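You operate a simulated robot arm through the tools that you are given. There is no shell and no other tool. Be economical: measure what you need, move in short steps, check, and stop when the job is done.

Carry out the task below with a simulated robot arm. There is one attempt and no reset: what you move stays moved.

## Task
Put the dill jar and the green glass from the crockery worktop on the round tin.
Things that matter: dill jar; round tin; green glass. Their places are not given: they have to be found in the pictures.

It is judged by the outcome, as a careful person would: the job done as asked, and still so three seconds after it is handed in. It fails if anything else is knocked over, pushed out of place, dropped, spilled or broken.

## Robot
A 7-joint arm with a two-finger parallel gripper, fixed in place. Base frame: the origin is at the foot of the arm, x ahead of it, y to its left, z up; the work surface is at about z = 0. Lengths are in mm, angles in degrees, forces in N, time in s.
With the tool pointing down near the work surface it reaches from about 240 to 620 mm from the base axis. Its first joint turns from -66.0 to 66.0 degrees. Payload 2.6 kg.
Tool frame: the origin (TCP) lies between the finger pads and is the grasp point; the fingertips stand 30 mm ahead of it; z points along the fingers, y is the line along which they close. Largest opening 94 mm; finger width 28, thickness 10; the body of the gripper, 50 by 96 mm, starts 55 mm behind the TCP.
Orientation is that of the tool frame in the base frame, as a unit quaternion [w, x, y, z]. With the fingers straight down and closing along the base's y, the tool's x points along the base's -x, its y along +y and its z along -z.

## Interface
- The arm moves only by the tool play_rows. Its argument "moves" is a list of rows, each a list of 3 entries, a list of its own where there are three numbers: the shift along the tool's x, y, z in mm, then the turn, a rotation vector about the tool's x, y, z in degrees, then the gripper command, from -1 (shut) to 1 (fully open), values between in proportion. In form: [[[dx, dy, dz], [rx, ry, rz], claw], ...]. A call has 1 to 20 rows; each row is the pose to reach, as a shift and turn from the pose commanded when the call began, along the tool's axes at that moment. Rows are played at 5 a second. More than 50 mm and 8.6 degrees between two rows, or a gripper value outside its range, and nothing of the call is played. A pose out of reach is approached as far as the arm can. The call stops where the force on the tool passes 40 N (or 10 N more than at its start, if that is more) or the arm is blocked; 0.2 s more then pass. Each finger travels about 72 mm/s and halts on what it meets, pressing with about 36 N; the grip force reading is that of the motor and also rises with nothing between the fingers. The clock runs only during rows and for 0.2 s after the last one: add rows that repeat a pose to give the fingers time. The reply holds the time, the measured pose of the TCP, the force on the tool along the base axes, the opening and the grip force, in the units named above and with some noise.
- Cameras (640 x 400 px; columns grow to the right, rows downward): "scene" is fixed at [37.4, 446.5, 546.5]; the picture's right is [-0.68, -0.73, 0.00], its down [-0.53, 0.50, -0.69] and it looks along [0.50, -0.47, -0.73] (base axes); focal length 318 px, centre (320, 200). "wrist" rides on the gripper at [-37, 0, -58] in the tool frame; the picture's right is [0.00, -1.00, 0.00], its down [0.97, 0.00, -0.24] and it looks along [0.24, 0.00, 0.97] (tool axes); focal length 218 px, centre (320, 200).
- grab_frame(camera): a new picture of that camera. No time passes.
- measure_at(camera, pixels): for up to 12 pixels [column, row] of the newest picture of that camera ("zoom" is the newest enlarged one), the place [x, y, z] in the base frame of the surface seen there, good to about 3 mm. No time passes.
- zoom(camera, box): a new picture of the part [left, top, right, bottom] of that camera's present view, enlarged. No time passes.
- close_job(): hands the job in; it is judged then, once.

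Work in short steps. Measure before you move; look again where a grasp or a placing could have gone wrong, and mend it. You have 60 turns and 22 pictures in all, those below and enlarged ones among them. Open the gripper and draw the arm clear of the work before you hand the job in, unless the task says otherwise; then end with one line.

The tools are called as a command line: name --argument value ..., lists and objects as JSON in quotes. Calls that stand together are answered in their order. play_rows: Moves the arm, as the interface text tells. Its arguments: {"type":"object","properties":{"moves":{"type":"array"}},"required":["moves"]} The other tools are called the same way: grab_frame (camera) takes a picture; measure_at (camera, pixels) gives the place of the surface under pixels of a picture; zoom (camera, box) takes an enlarged picture of a part of a camera's view; close_job () hands the job in.

At the start:

```text
t: 0.0
position: [333.5, 120.6, 273.6]
tool_rot: [0.0, 0.0, 1.0, -0.001]
force: [-0.1, -0.2, -0.3]
finger_gap: 94.0
grasp_force: 0.1
```

scene: 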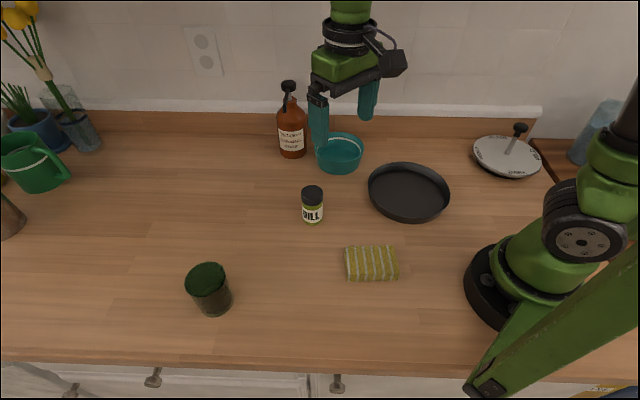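
wrist: 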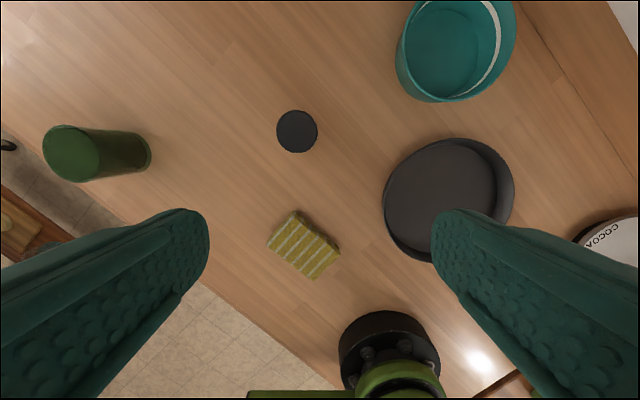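

The dill jar is at scene (312,205), the green glass at (208,288), and the dark round tin at (408,190). I'll enlarge these and measure them.

zoom --camera "scene" --box '[170, 140, 470, 328]'

measure_at --camera "scene" --pixels '[[312, 191], [313, 223], [208, 266], [208, 282], [215, 314], [408, 190], [370, 180], [449, 196], [408, 163], [405, 219], [188, 280], [228, 270]]'

measure_at --camera "wrist" --pixels '[[297, 131], [277, 131], [317, 131], [72, 155], [150, 155], [440, 195], [390, 215], [495, 170], [425, 150], [290, 215], [480, 240]]'

```text
2.13 times, centred on (320, 234) of scene
```

zoom: 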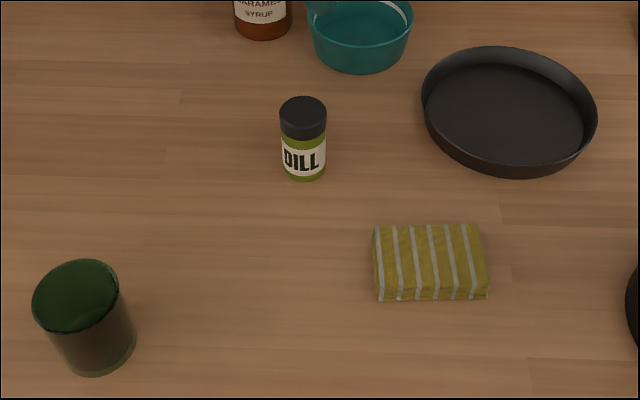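

```text
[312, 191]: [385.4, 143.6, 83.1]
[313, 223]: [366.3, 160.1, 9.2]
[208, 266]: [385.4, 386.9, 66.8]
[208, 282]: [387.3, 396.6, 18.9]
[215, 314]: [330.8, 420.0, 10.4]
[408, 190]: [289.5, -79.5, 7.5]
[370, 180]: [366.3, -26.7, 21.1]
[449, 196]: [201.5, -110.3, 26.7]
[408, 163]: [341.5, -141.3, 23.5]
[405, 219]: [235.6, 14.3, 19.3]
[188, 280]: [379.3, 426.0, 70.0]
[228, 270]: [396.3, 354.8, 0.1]
```

```text
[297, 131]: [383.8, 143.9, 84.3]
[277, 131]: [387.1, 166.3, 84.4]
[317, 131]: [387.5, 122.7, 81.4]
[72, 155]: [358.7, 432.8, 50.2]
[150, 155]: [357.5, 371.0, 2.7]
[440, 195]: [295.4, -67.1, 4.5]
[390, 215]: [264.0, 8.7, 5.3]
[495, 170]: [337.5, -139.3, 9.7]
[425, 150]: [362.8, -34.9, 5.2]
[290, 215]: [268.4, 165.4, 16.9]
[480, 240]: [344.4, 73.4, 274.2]
```

The dark tin fits "round tin", but the white round item at (508,155) reads "COCOA", so I'll check it. I'll also look closely at the glass.

zoom --camera "scene" --box '[440, 90, 640, 215]'

zoom --camera "scene" --box '[160, 240, 260, 328]'

measure_at --camera "scene" --pixels '[[508, 172], [490, 150], [519, 128], [187, 278], [194, 267], [207, 263], [219, 266], [225, 276], [220, 285], [206, 290], [193, 288], [205, 277]]'

```text
3.20 times, centred on (540, 152) of scene
```

zoom: 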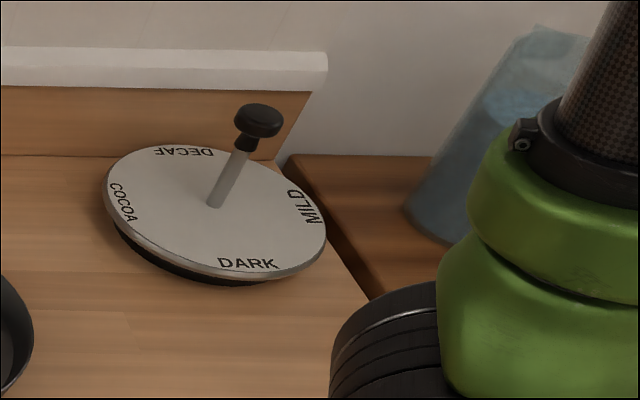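

```text
4.55 times, centred on (210, 284) of scene
```

zoom: 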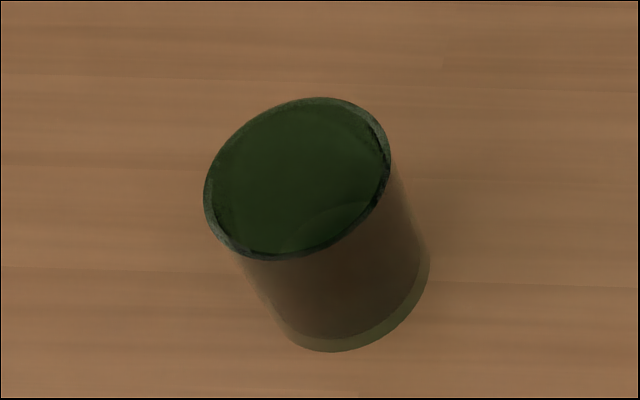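

```text
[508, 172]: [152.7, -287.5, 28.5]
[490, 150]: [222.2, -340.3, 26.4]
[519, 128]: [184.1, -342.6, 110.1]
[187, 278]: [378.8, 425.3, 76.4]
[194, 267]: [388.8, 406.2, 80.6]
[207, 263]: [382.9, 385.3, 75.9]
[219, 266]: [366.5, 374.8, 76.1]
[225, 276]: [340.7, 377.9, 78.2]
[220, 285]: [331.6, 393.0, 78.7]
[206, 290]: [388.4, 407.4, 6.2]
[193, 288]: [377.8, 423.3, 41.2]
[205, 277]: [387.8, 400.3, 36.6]
```

That item is a labelled dial, so the round tin is the dark pan: centre about (286,-68), radius about 93, rim z 25, floor z 5. The jar is at (385,144), 84 tall and 44 wide; the glass is at (360,402), 80 tall and 60 wide. I'll move above the jar and start down.

play_rows --moves '[[[-26, 12, 20], [0, 0, 0], 1], [[-51.5, 23.4, 50], [0, 0, 0], 1], [[-51.5, 23.4, 85], [0, 0, 0], 1], [[-51.5, 23.4, 120], [0, 0, 0], 1], [[-51.5, 23.4, 135], [0, 0, 0], 1], [[-51.5, 23.4, 135], [0, 0, 0], 1]]'

grab_frame --camera "wrist"

```text
t: 1.4
position: [386.9, 143.3, 139.9]
tool_rot: [0.0, 0.0, 1.0, 0.0]
force: [0.0, -0.2, -0.8]
finger_gap: 94.1
grasp_force: 0.0
```

```text
16 pictures are left
```

wrist: 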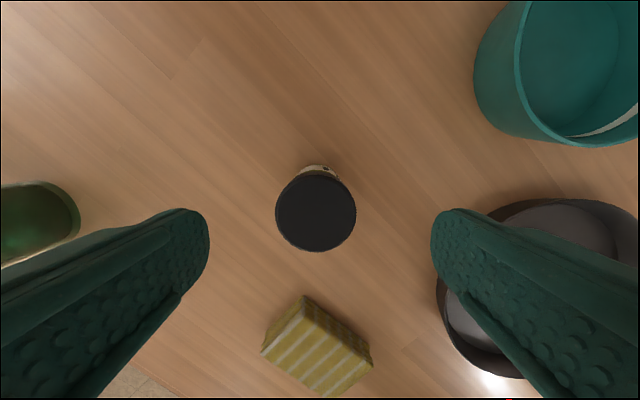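

The jar is centred between the fingers (cap at (316,210)). I'll descend to z 60 and close.

play_rows --moves '[[[-1, 0, 25], [0, 0, 0], 1], [[-1, 0, 50], [0, 0, 0], 1], [[-1, 0, 70], [0, 0, 0], 1], [[-1, 0, 80], [0, 0, 0], 1], [[-1, 0, 80], [0, 0, 0], 0.3], [[-1, 0, 80], [0, 0, 0], -0.4], [[-1, 0, 80], [0, 0, 0], -0.4], [[-1, 0, 80], [0, 0, 0], -0.4]]'

```text
t: 3.2
position: [386.3, 142.6, 59.7]
tool_rot: [0.0, -0.001, 1.0, 0.0]
force: [-0.5, -0.4, -0.6]
finger_gap: 44.3
grasp_force: 36.0
```

The jar is held (gap 44.3, grip 36 N). I'll lift it 95 mm and carry it over the near side of the tin.

play_rows --moves '[[[0, 0, -15], [0, 0, 0], -0.4], [[0, 0, -45], [0, 0, 0], -0.4], [[0, 0, -75], [0, 0, 0], -0.4], [[0, 0, -95], [0, 0, 0], -0.4], [[15, -22, -95], [0, 0, 0], -0.4], [[35, -52, -95], [0, 0, 0], -0.4], [[55, -82, -95], [0, 0, 0], -0.4], [[75, -112, -95], [0, 0, 0], -0.4], [[95, -142, -95], [0, 0, 0], -0.4], [[115, -172, -95], [0, 0, 0], -0.4], [[130, -195, -95], [0, 0, 0], -0.4], [[141, -210, -95], [0, 0, 0], -0.4], [[141, -210, -95], [0, 0, 0], -0.4], [[141, -210, -95], [0, 0, 0], -0.4]]'

grab_frame --camera "scene"

grab_frame --camera "wrist"

```text
t: 6.2
position: [246.6, -69.3, 155.0]
tool_rot: [-0.001, 0.0, 1.0, 0.0]
force: [0.5, 0.3, 0.4]
finger_gap: 27.9
grasp_force: 0.1
```

```text
15 pictures are left
```

scene: 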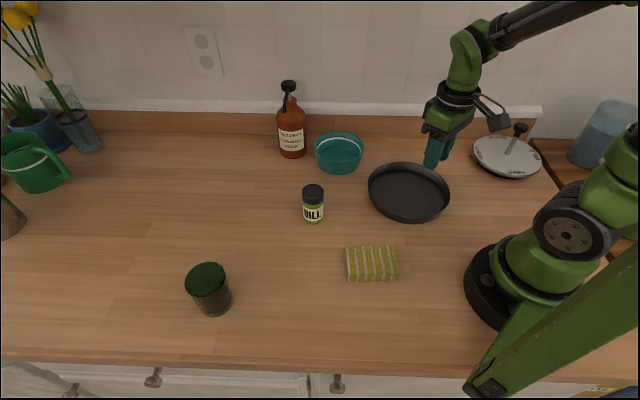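

```text
14 pictures are left
```

wrist: 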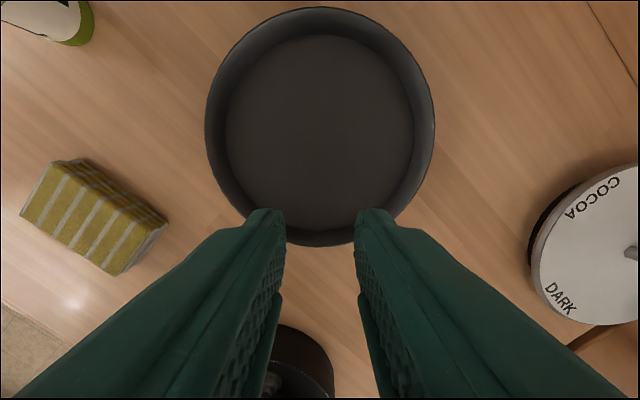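

The jar slipped out without tipping: the gap reads 27.9 and the jar still stands at (312,205). The cap is probably slick, so I'll measure again and grip the body lower.

zoom --camera "scene" --box '[272, 170, 352, 240]'

measure_at --camera "scene" --pixels '[[312, 191], [303, 192], [322, 192], [312, 186], [313, 197], [313, 204], [313, 208], [313, 214], [313, 219], [313, 223]]'

play_rows --moves '[[[-20, 30, 0], [0, 0, 0], 0], [[-40, 60, 0], [0, 0, 0], 1], [[-60, 90, 0], [0, 0, 0], 1], [[-80, 120, 0], [0, 0, 0], 1], [[-100, 150, 0], [0, 0, 0], 1], [[-120, 180, 0], [0, 0, 0], 1], [[-135, 203, 0], [0, 0, 0], 1], [[-140, 212.5, 0], [0, 0, 0], 1], [[-140, 212.5, 0], [0, 0, 0], 1]]'

grab_frame --camera "wrist"

```text
5.71 times, centred on (312, 205) of scene
```

zoom: 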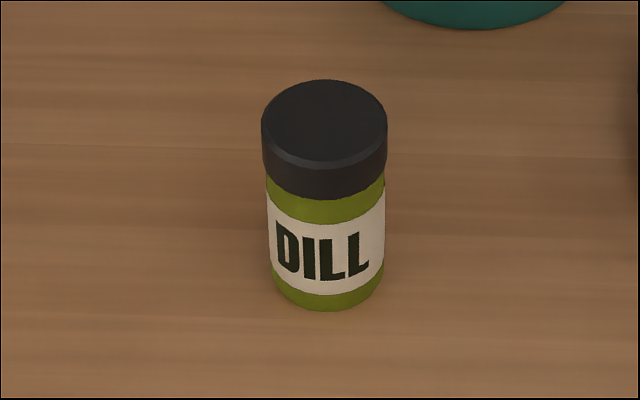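

```text
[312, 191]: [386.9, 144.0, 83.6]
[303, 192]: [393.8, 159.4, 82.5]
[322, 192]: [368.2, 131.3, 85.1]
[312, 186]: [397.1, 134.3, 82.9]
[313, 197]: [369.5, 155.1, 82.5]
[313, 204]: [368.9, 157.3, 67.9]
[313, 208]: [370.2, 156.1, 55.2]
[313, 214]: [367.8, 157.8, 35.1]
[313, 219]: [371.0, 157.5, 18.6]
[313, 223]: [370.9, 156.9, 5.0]
```

```text
t: 8.2
position: [383.3, 145.3, 154.0]
tool_rot: [0.0, 0.0, 1.0, 0.0]
force: [0.4, -0.3, 0.2]
finger_gap: 94.2
grasp_force: 0.0
```

```text
12 pictures are left
```

wrist: 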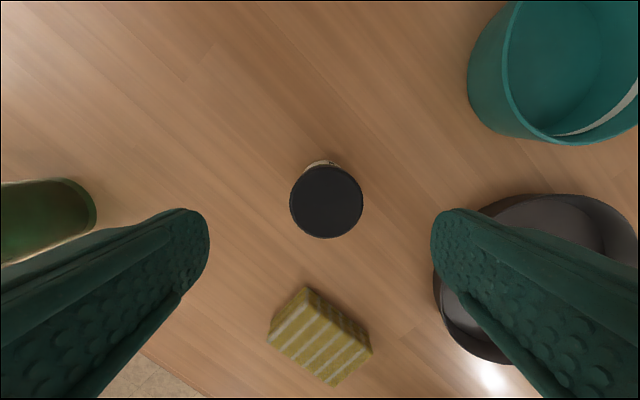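

The body sits below the cap (cap edge at about z 60) and is slightly narrower. I'll grip at z 38, then test with a small lift.

play_rows --moves '[[[-2, -2, 35], [0, 0, 0], 1], [[-2, -2, 70], [0, 0, 0], 1], [[-2, -2, 95], [0, 0, 0], 1], [[-2, -2, 110], [0, 0, 0], 1], [[-2, -2, 116], [0, 0, 0], 1], [[-2, -2, 116], [0, 0, 0], 0.3], [[-2, -2, 116], [0, 0, 0], -1], [[-2, -2, 116], [0, 0, 0], -1], [[-2, -2, 116], [0, 0, 0], -1], [[-2, -2, 116], [0, 0, 0], -1], [[-2, -2, 111], [0, 0, 0], -1], [[-2, -2, 106], [0, 0, 0], -1], [[-2, -2, 101], [0, 0, 0], -1], [[-2, -2, 96], [0, 0, 0], -1], [[-2, -2, 96], [0, 0, 0], -1]]'

zoom --camera "scene" --box '[232, 130, 392, 250]'

```text
t: 11.4
position: [387.4, 143.0, 59.0]
tool_rot: [0.0, 0.0, 1.0, 0.0]
force: [-0.9, 0.1, -0.8]
finger_gap: 44.2
grasp_force: 35.8
```

```text
3.33 times, centred on (312, 190) of scene
```

zoom: 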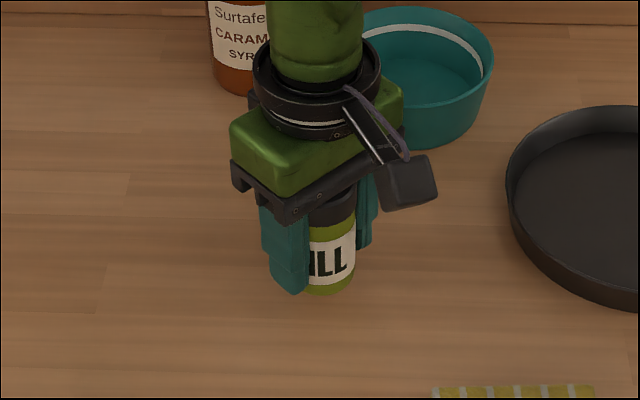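

The jar bottom now shows at scene row ~218, up from 224, so it has risen with the gripper. I'll keep lifting gently and check again.

play_rows --moves '[[[0, 0, -8], [0, 0, 0], -1], [[0, 0, -18], [0, 0, 0], -1], [[0, 0, -28], [0, 0, 0], -1], [[0, 0, -38], [0, 0, 0], -1], [[0, 0, -46], [0, 0, 0], -1], [[0, 0, -50], [0, 0, 0], -1], [[0, 0, -50], [0, 0, 0], -1]]'

grab_frame --camera "scene"

```text
t: 13.0
position: [386.6, 144.6, 109.0]
tool_rot: [0.0, -0.001, 1.0, 0.0]
force: [0.7, 0.2, -1.0]
finger_gap: 44.3
grasp_force: 35.8
```

```text
10 pictures are left
```

scene: 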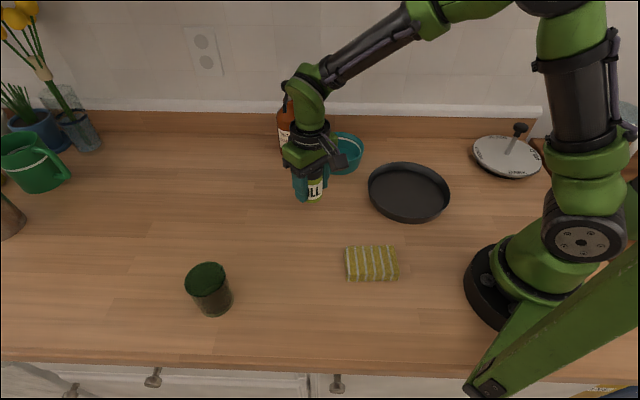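

The jar is held with its bottom at about z 71. I'll carry it smoothly to above (246,-68).

play_rows --moves '[[[5, -7, 0], [0, 0, 0], -1], [[12, -18, 0], [0, 0, 0], -1], [[22, -33, 0], [0, 0, 0], -1], [[33, -50, 0], [0, 0, 0], -1], [[44, -67, 0], [0, 0, 0], -1], [[55, -84, 0], [0, 0, 0], -1], [[66, -101, 0], [0, 0, 0], -1], [[77, -118, 0], [0, 0, 0], -1], [[88, -135, 0], [0, 0, 0], -1], [[99, -152, 0], [0, 0, 0], -1], [[110, -169, 0], [0, 0, 0], -1], [[121, -184, 0], [0, 0, 0], -1], [[130, -197, 0], [0, 0, 0], -1], [[137, -207, 0], [0, 0, 0], -1], [[141, -213, 0], [0, 0, 0], -1], [[141, -213, 0], [0, 0, 0], -1]]'

grab_frame --camera "wrist"

```text
t: 16.4
position: [246.3, -70.7, 108.6]
tool_rot: [-0.001, 0.001, 1.0, 0.0]
force: [-1.0, -1.2, -1.4]
finger_gap: 44.1
grasp_force: 35.9
```

```text
9 pictures are left
```

wrist: 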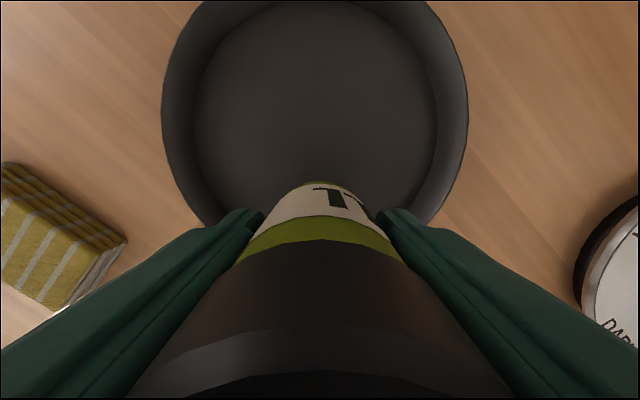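

The jar is over the tin. I'll lower it slowly to just above the floor.

play_rows --moves '[[[0, 2, 12], [0, 0, 0], -1], [[0, 2, 28], [0, 0, 0], -1], [[0, 2, 44], [0, 0, 0], -1], [[0, 2, 54], [0, 0, 0], -1], [[0, 2, 60], [0, 0, 0], -1], [[0, 2, 62], [0, 0, 0], -1], [[0, 2, 62], [0, 0, 0], -1]]'

```text
t: 18.0
position: [245.5, -68.1, 46.3]
tool_rot: [0.0, 0.0, 1.0, 0.0]
force: [0.2, 0.5, -0.4]
finger_gap: 43.9
grasp_force: 35.9
```

No contact yet. I'll go down in 1 mm steps and watch the force.

play_rows --moves '[[[0, 0, 1], [0, 0, 0], -1], [[0, 0, 2], [0, 0, 0], -1], [[0, 0, 2], [0, 0, 0], -1]]'

```text
t: 18.8
position: [246.7, -68.1, 46.4]
tool_rot: [0.0, -0.001, 1.0, 0.0]
force: [0.0, -0.1, -1.1]
finger_gap: 43.9
grasp_force: 36.1
```

play_rows --moves '[[[0, 0, 1], [0, 0, 0], -1], [[0, 0, 2], [0, 0, 0], -1], [[0, 0, 2], [0, 0, 0], -1]]'

```text
t: 19.6
position: [246.5, -68.3, 43.5]
tool_rot: [0.001, -0.001, 1.0, -0.001]
force: [-8.9, 1.2, 35.3]
finger_gap: 44.1
grasp_force: 35.8
```

Contact at z 43.5 (35 N). I'll ease up 1 mm, open moderately to stay inside the tin wall, and rise straight up.

play_rows --moves '[[[0, 0, -1], [0, 0, 0], -1], [[0, 0, -1], [0, 0, 0], 0.1], [[0, 0, -1], [0, 0, 0], 0.35], [[0, 0, -1], [0, 0, 0], 0.35], [[0, 0, -1], [0, 0, 0], 0.35], [[0, 0, -15], [0, 0, 0], 0.35], [[0, 0, -40], [0, 0, 0], 0.35], [[0, 0, -70], [0, 0, 0], 0.35], [[0, 0, -105], [0, 0, 0], 0.35], [[0, 0, -105], [0, 0, 0], 0.35]]'

zoom --camera "scene" --box '[320, 90, 520, 240]'

```text
t: 21.8
position: [245.8, -66.6, 148.5]
tool_rot: [0.0, -0.001, 1.0, -0.001]
force: [-0.5, 0.2, -0.2]
finger_gap: 63.7
grasp_force: 0.1
```

```text
2.67 times, centred on (420, 165) of scene
```

zoom: 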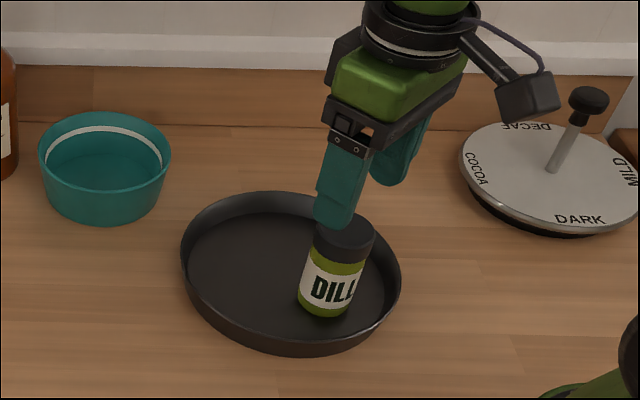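

The jar stands upright in the tin, with room on the far side. I'll go above the glass at (360,402).

play_rows --moves '[[[0, 0, -25], [0, 0, 0], 1], [[-10, 35, -25], [0, 0, 0], 1], [[-20, 75, -25], [0, 0, 0], 1], [[-30, 115, -25], [0, 0, 0], 1], [[-40, 155, -25], [0, 0, 0], 1], [[-50, 195, -25], [0, 0, 0], 1], [[-60, 235, -25], [0, 0, 0], 1], [[-70, 275, -25], [0, 0, 0], 1], [[-80, 315, -25], [0, 0, 0], 1], [[-88, 355, -25], [0, 0, 0], 1], [[-97, 395, -25], [0, 0, 0], 1], [[-106, 430, -25], [0, 0, 0], 1], [[-112, 455, -25], [0, 0, 0], 1], [[-114, 469, -25], [0, 0, 0], 1], [[-114, 469, -25], [0, 0, 0], 1]]'

grab_frame --camera "wrist"

```text
t: 25.0
position: [361.6, 403.3, 170.8]
tool_rot: [0.0, 0.0, 1.0, 0.0]
force: [-0.4, 0.3, 0.5]
finger_gap: 93.8
grasp_force: 0.1
```

```text
7 pictures are left
```

wrist: 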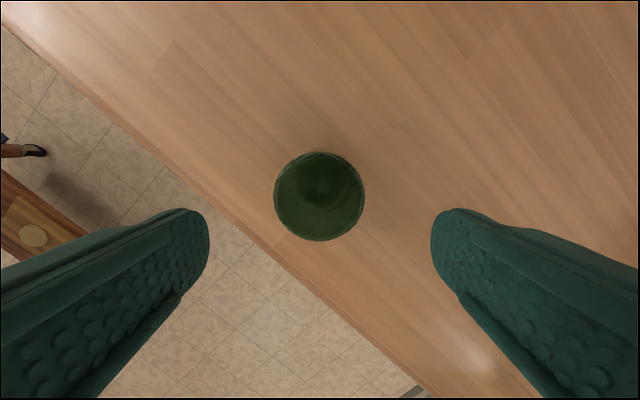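

The glass is centred between the fingers at (319,196). I'll descend to z 42, close, and test with a small lift.

play_rows --moves '[[[-2, -1, 35], [0, 0, 0], 1], [[-2, -1, 70], [0, 0, 0], 1], [[-2, -1, 95], [0, 0, 0], 1], [[-2, -1, 115], [0, 0, 0], 1], [[-2, -1, 128], [0, 0, 0], 1], [[-2, -1, 128], [0, 0, 0], 0.6], [[-2, -1, 128], [0, 0, 0], 0.3], [[-2, -1, 128], [0, 0, 0], -1], [[-2, -1, 128], [0, 0, 0], -1], [[-2, -1, 128], [0, 0, 0], -1], [[-2, -1, 124], [0, 0, 0], -1], [[-2, -1, 118], [0, 0, 0], -1], [[-2, -1, 108], [0, 0, 0], -1], [[-2, -1, 98], [0, 0, 0], -1], [[-2, -1, 98], [0, 0, 0], -1]]'

zoom --camera "scene" --box '[130, 210, 290, 330]'

```text
t: 28.2
position: [361.7, 400.0, 74.6]
tool_rot: [0.0, 0.0, 1.0, 0.001]
force: [0.0, -0.1, -0.8]
finger_gap: 64.6
grasp_force: 36.0
```

```text
3.33 times, centred on (210, 270) of scene
```

zoom: 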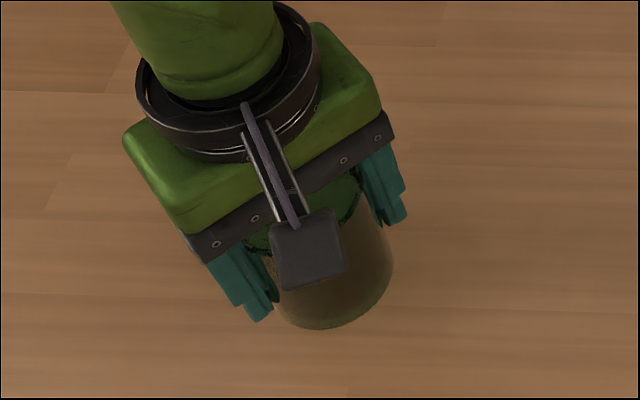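

The glass appears to have risen with the gripper (gap 64.6). I'll lift more and carry it part of the way, smoothly.

play_rows --moves '[[[0, 0, -6], [0, 0, 0], -1], [[0, 0, -16], [0, 0, 0], -1], [[0, 0, -28], [0, 0, 0], -1], [[0, 0, -38], [0, 0, 0], -1], [[0, 0, -46], [0, 0, 0], -1], [[0, 0, -50], [0, 0, 0], -1], [[1, -8, -50], [0, 0, 0], -1], [[2, -22, -50], [0, 0, 0], -1], [[4, -40, -50], [0, 0, 0], -1], [[6, -60, -50], [0, 0, 0], -1], [[8, -80, -50], [0, 0, 0], -1], [[9, -95, -50], [0, 0, 0], -1], [[10, -100, -50], [0, 0, 0], -1]]'

grab_frame --camera "scene"

```text
t: 31.0
position: [352.0, 300.4, 125.3]
tool_rot: [-0.001, -0.001, 1.0, 0.0]
force: [0.0, 0.5, -1.1]
finger_gap: 64.6
grasp_force: 35.7
```

```text
5 pictures are left
```

scene: 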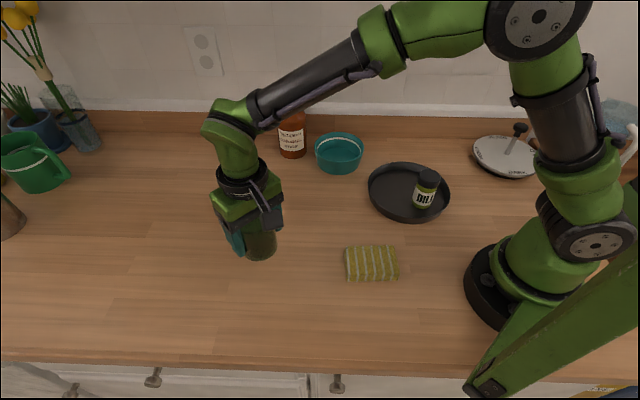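

The glass is held. I'll carry it to above (325,-68), on the far side of the tin.

play_rows --moves '[[[1, -10, 0], [0, 0, 0], -1], [[2, -26, 0], [0, 0, 0], -1], [[4, -48, 0], [0, 0, 0], -1], [[6, -72, 0], [0, 0, 0], -1], [[8, -96, 0], [0, 0, 0], -1], [[10, -120, 0], [0, 0, 0], -1], [[12, -144, 0], [0, 0, 0], -1], [[14, -168, 0], [0, 0, 0], -1], [[16, -192, 0], [0, 0, 0], -1], [[18, -216, 0], [0, 0, 0], -1], [[20, -240, 0], [0, 0, 0], -1], [[22, -264, 0], [0, 0, 0], -1], [[24, -288, 0], [0, 0, 0], -1], [[25, -312, 0], [0, 0, 0], -1], [[26, -334, 0], [0, 0, 0], -1], [[27, -352, 0], [0, 0, 0], -1], [[27, -363, 0], [0, 0, 0], -1], [[27, -368, 0], [0, 0, 0], -1], [[27, -368, 0], [0, 0, 0], -1]]'

zoom --camera "scene" --box '[320, 90, 520, 240]'

```text
t: 35.0
position: [325.5, -67.0, 125.0]
tool_rot: [0.0, 0.0, 1.0, 0.0]
force: [-0.3, 0.1, -0.9]
finger_gap: 64.2
grasp_force: 35.8
```

```text
2.67 times, centred on (420, 165) of scene
```

zoom: 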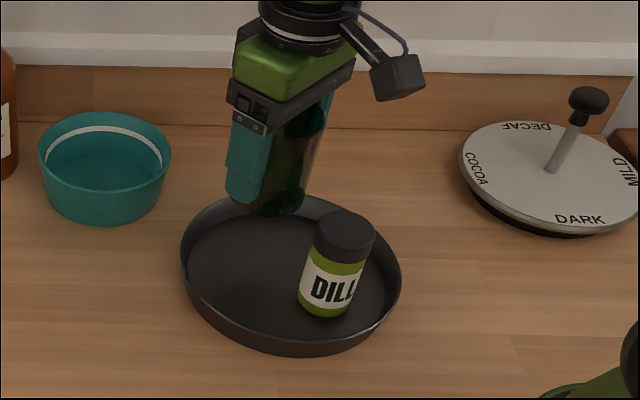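

The glass is upright above the tin's far side. I'll lower it to just above the floor.

play_rows --moves '[[[0, -1, 10], [0, 0, 0], -1], [[0, -1, 26], [0, 0, 0], -1], [[0, -1, 42], [0, 0, 0], -1], [[0, -1, 56], [0, 0, 0], -1], [[0, -1, 66], [0, 0, 0], -1], [[0, -1, 72], [0, 0, 0], -1], [[0, -1, 74], [0, 0, 0], -1], [[0, -1, 74], [0, 0, 0], -1]]'

play_rows --moves '[[[0, 0, 1], [0, 0, 0], -1], [[0, 0, 2], [0, 0, 0], -1], [[0, 0, 2], [0, 0, 0], -1]]'

```text
t: 36.8
position: [325.8, -68.4, 50.8]
tool_rot: [0.0, 0.0, 1.0, 0.0]
force: [-1.1, -0.5, -1.4]
finger_gap: 64.4
grasp_force: 36.5
```

```text
t: 37.6
position: [326.2, -69.1, 50.0]
tool_rot: [0.002, 0.0, 1.0, 0.0]
force: [-6.0, 0.2, 29.3]
finger_gap: 64.4
grasp_force: 36.5
```

Contact with the floor (29 N). I'll ease up 1 mm, open to about 82 mm, and rise.

play_rows --moves '[[[0, 0, -1], [0, 0, 0], -1], [[0, 0, -1], [0, 0, 0], 0.5], [[0, 0, -1], [0, 0, 0], 0.75], [[0, 0, -1], [0, 0, 0], 0.75], [[0, 0, -1], [0, 0, 0], 0.75], [[0, 0, -15], [0, 0, 0], 0.75], [[0, 0, -40], [0, 0, 0], 0.75], [[0, 0, -75], [0, 0, 0], 0.75], [[0, 0, -115], [0, 0, 0], 0.75], [[0, 0, -150], [0, 0, 0], 0.75], [[0, 35, -170], [0, 0, 0], 0.75], [[0, 75, -180], [0, 0, 0], 0.75], [[0, 115, -180], [0, 0, 0], 0.75], [[0, 155, -180], [0, 0, 0], 0.75], [[0, 190, -180], [0, 0, 0], 0.75], [[0, 190, -180], [0, 0, 0], 0.75]]'

grab_frame --camera "scene"

zoom --camera "scene" --box '[320, 90, 520, 240]'

```text
t: 41.0
position: [323.7, 122.3, 229.4]
tool_rot: [0.001, 0.0, 1.0, 0.0]
force: [-0.2, -0.7, 0.1]
finger_gap: 82.3
grasp_force: 0.0
```

```text
3 pictures are left
```

scene: 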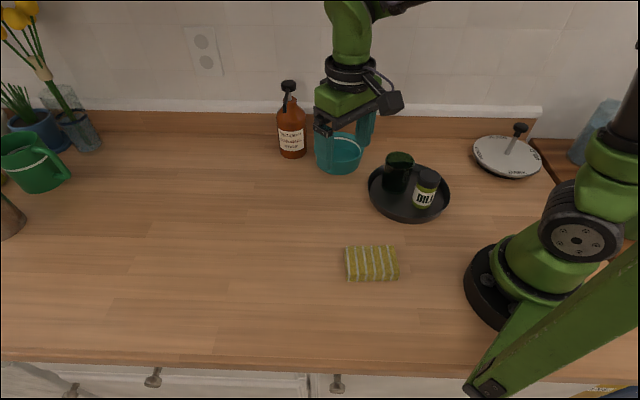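

```text
2.67 times, centred on (420, 165) of scene
```

zoom: 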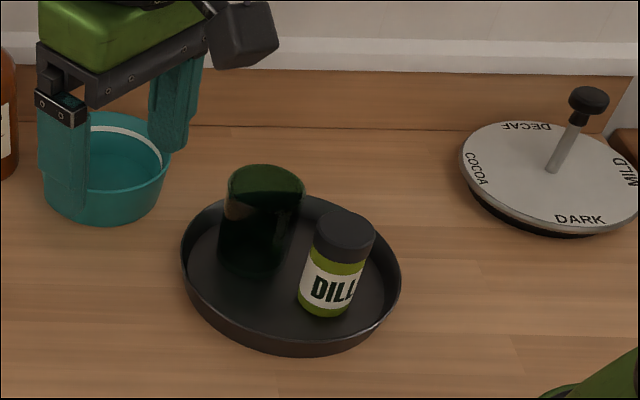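

The jar and the glass both stand upright in the tin, everything else is where it was, and the gripper is open and clear. I'm handing the job in.

close_job

```text
The job is handed in.
```

The dill jar and the green glass are both standing upright on the round tin. The jar slipped out of the first grasp without tipping, so I gripped it again lower down; nothing else was moved.
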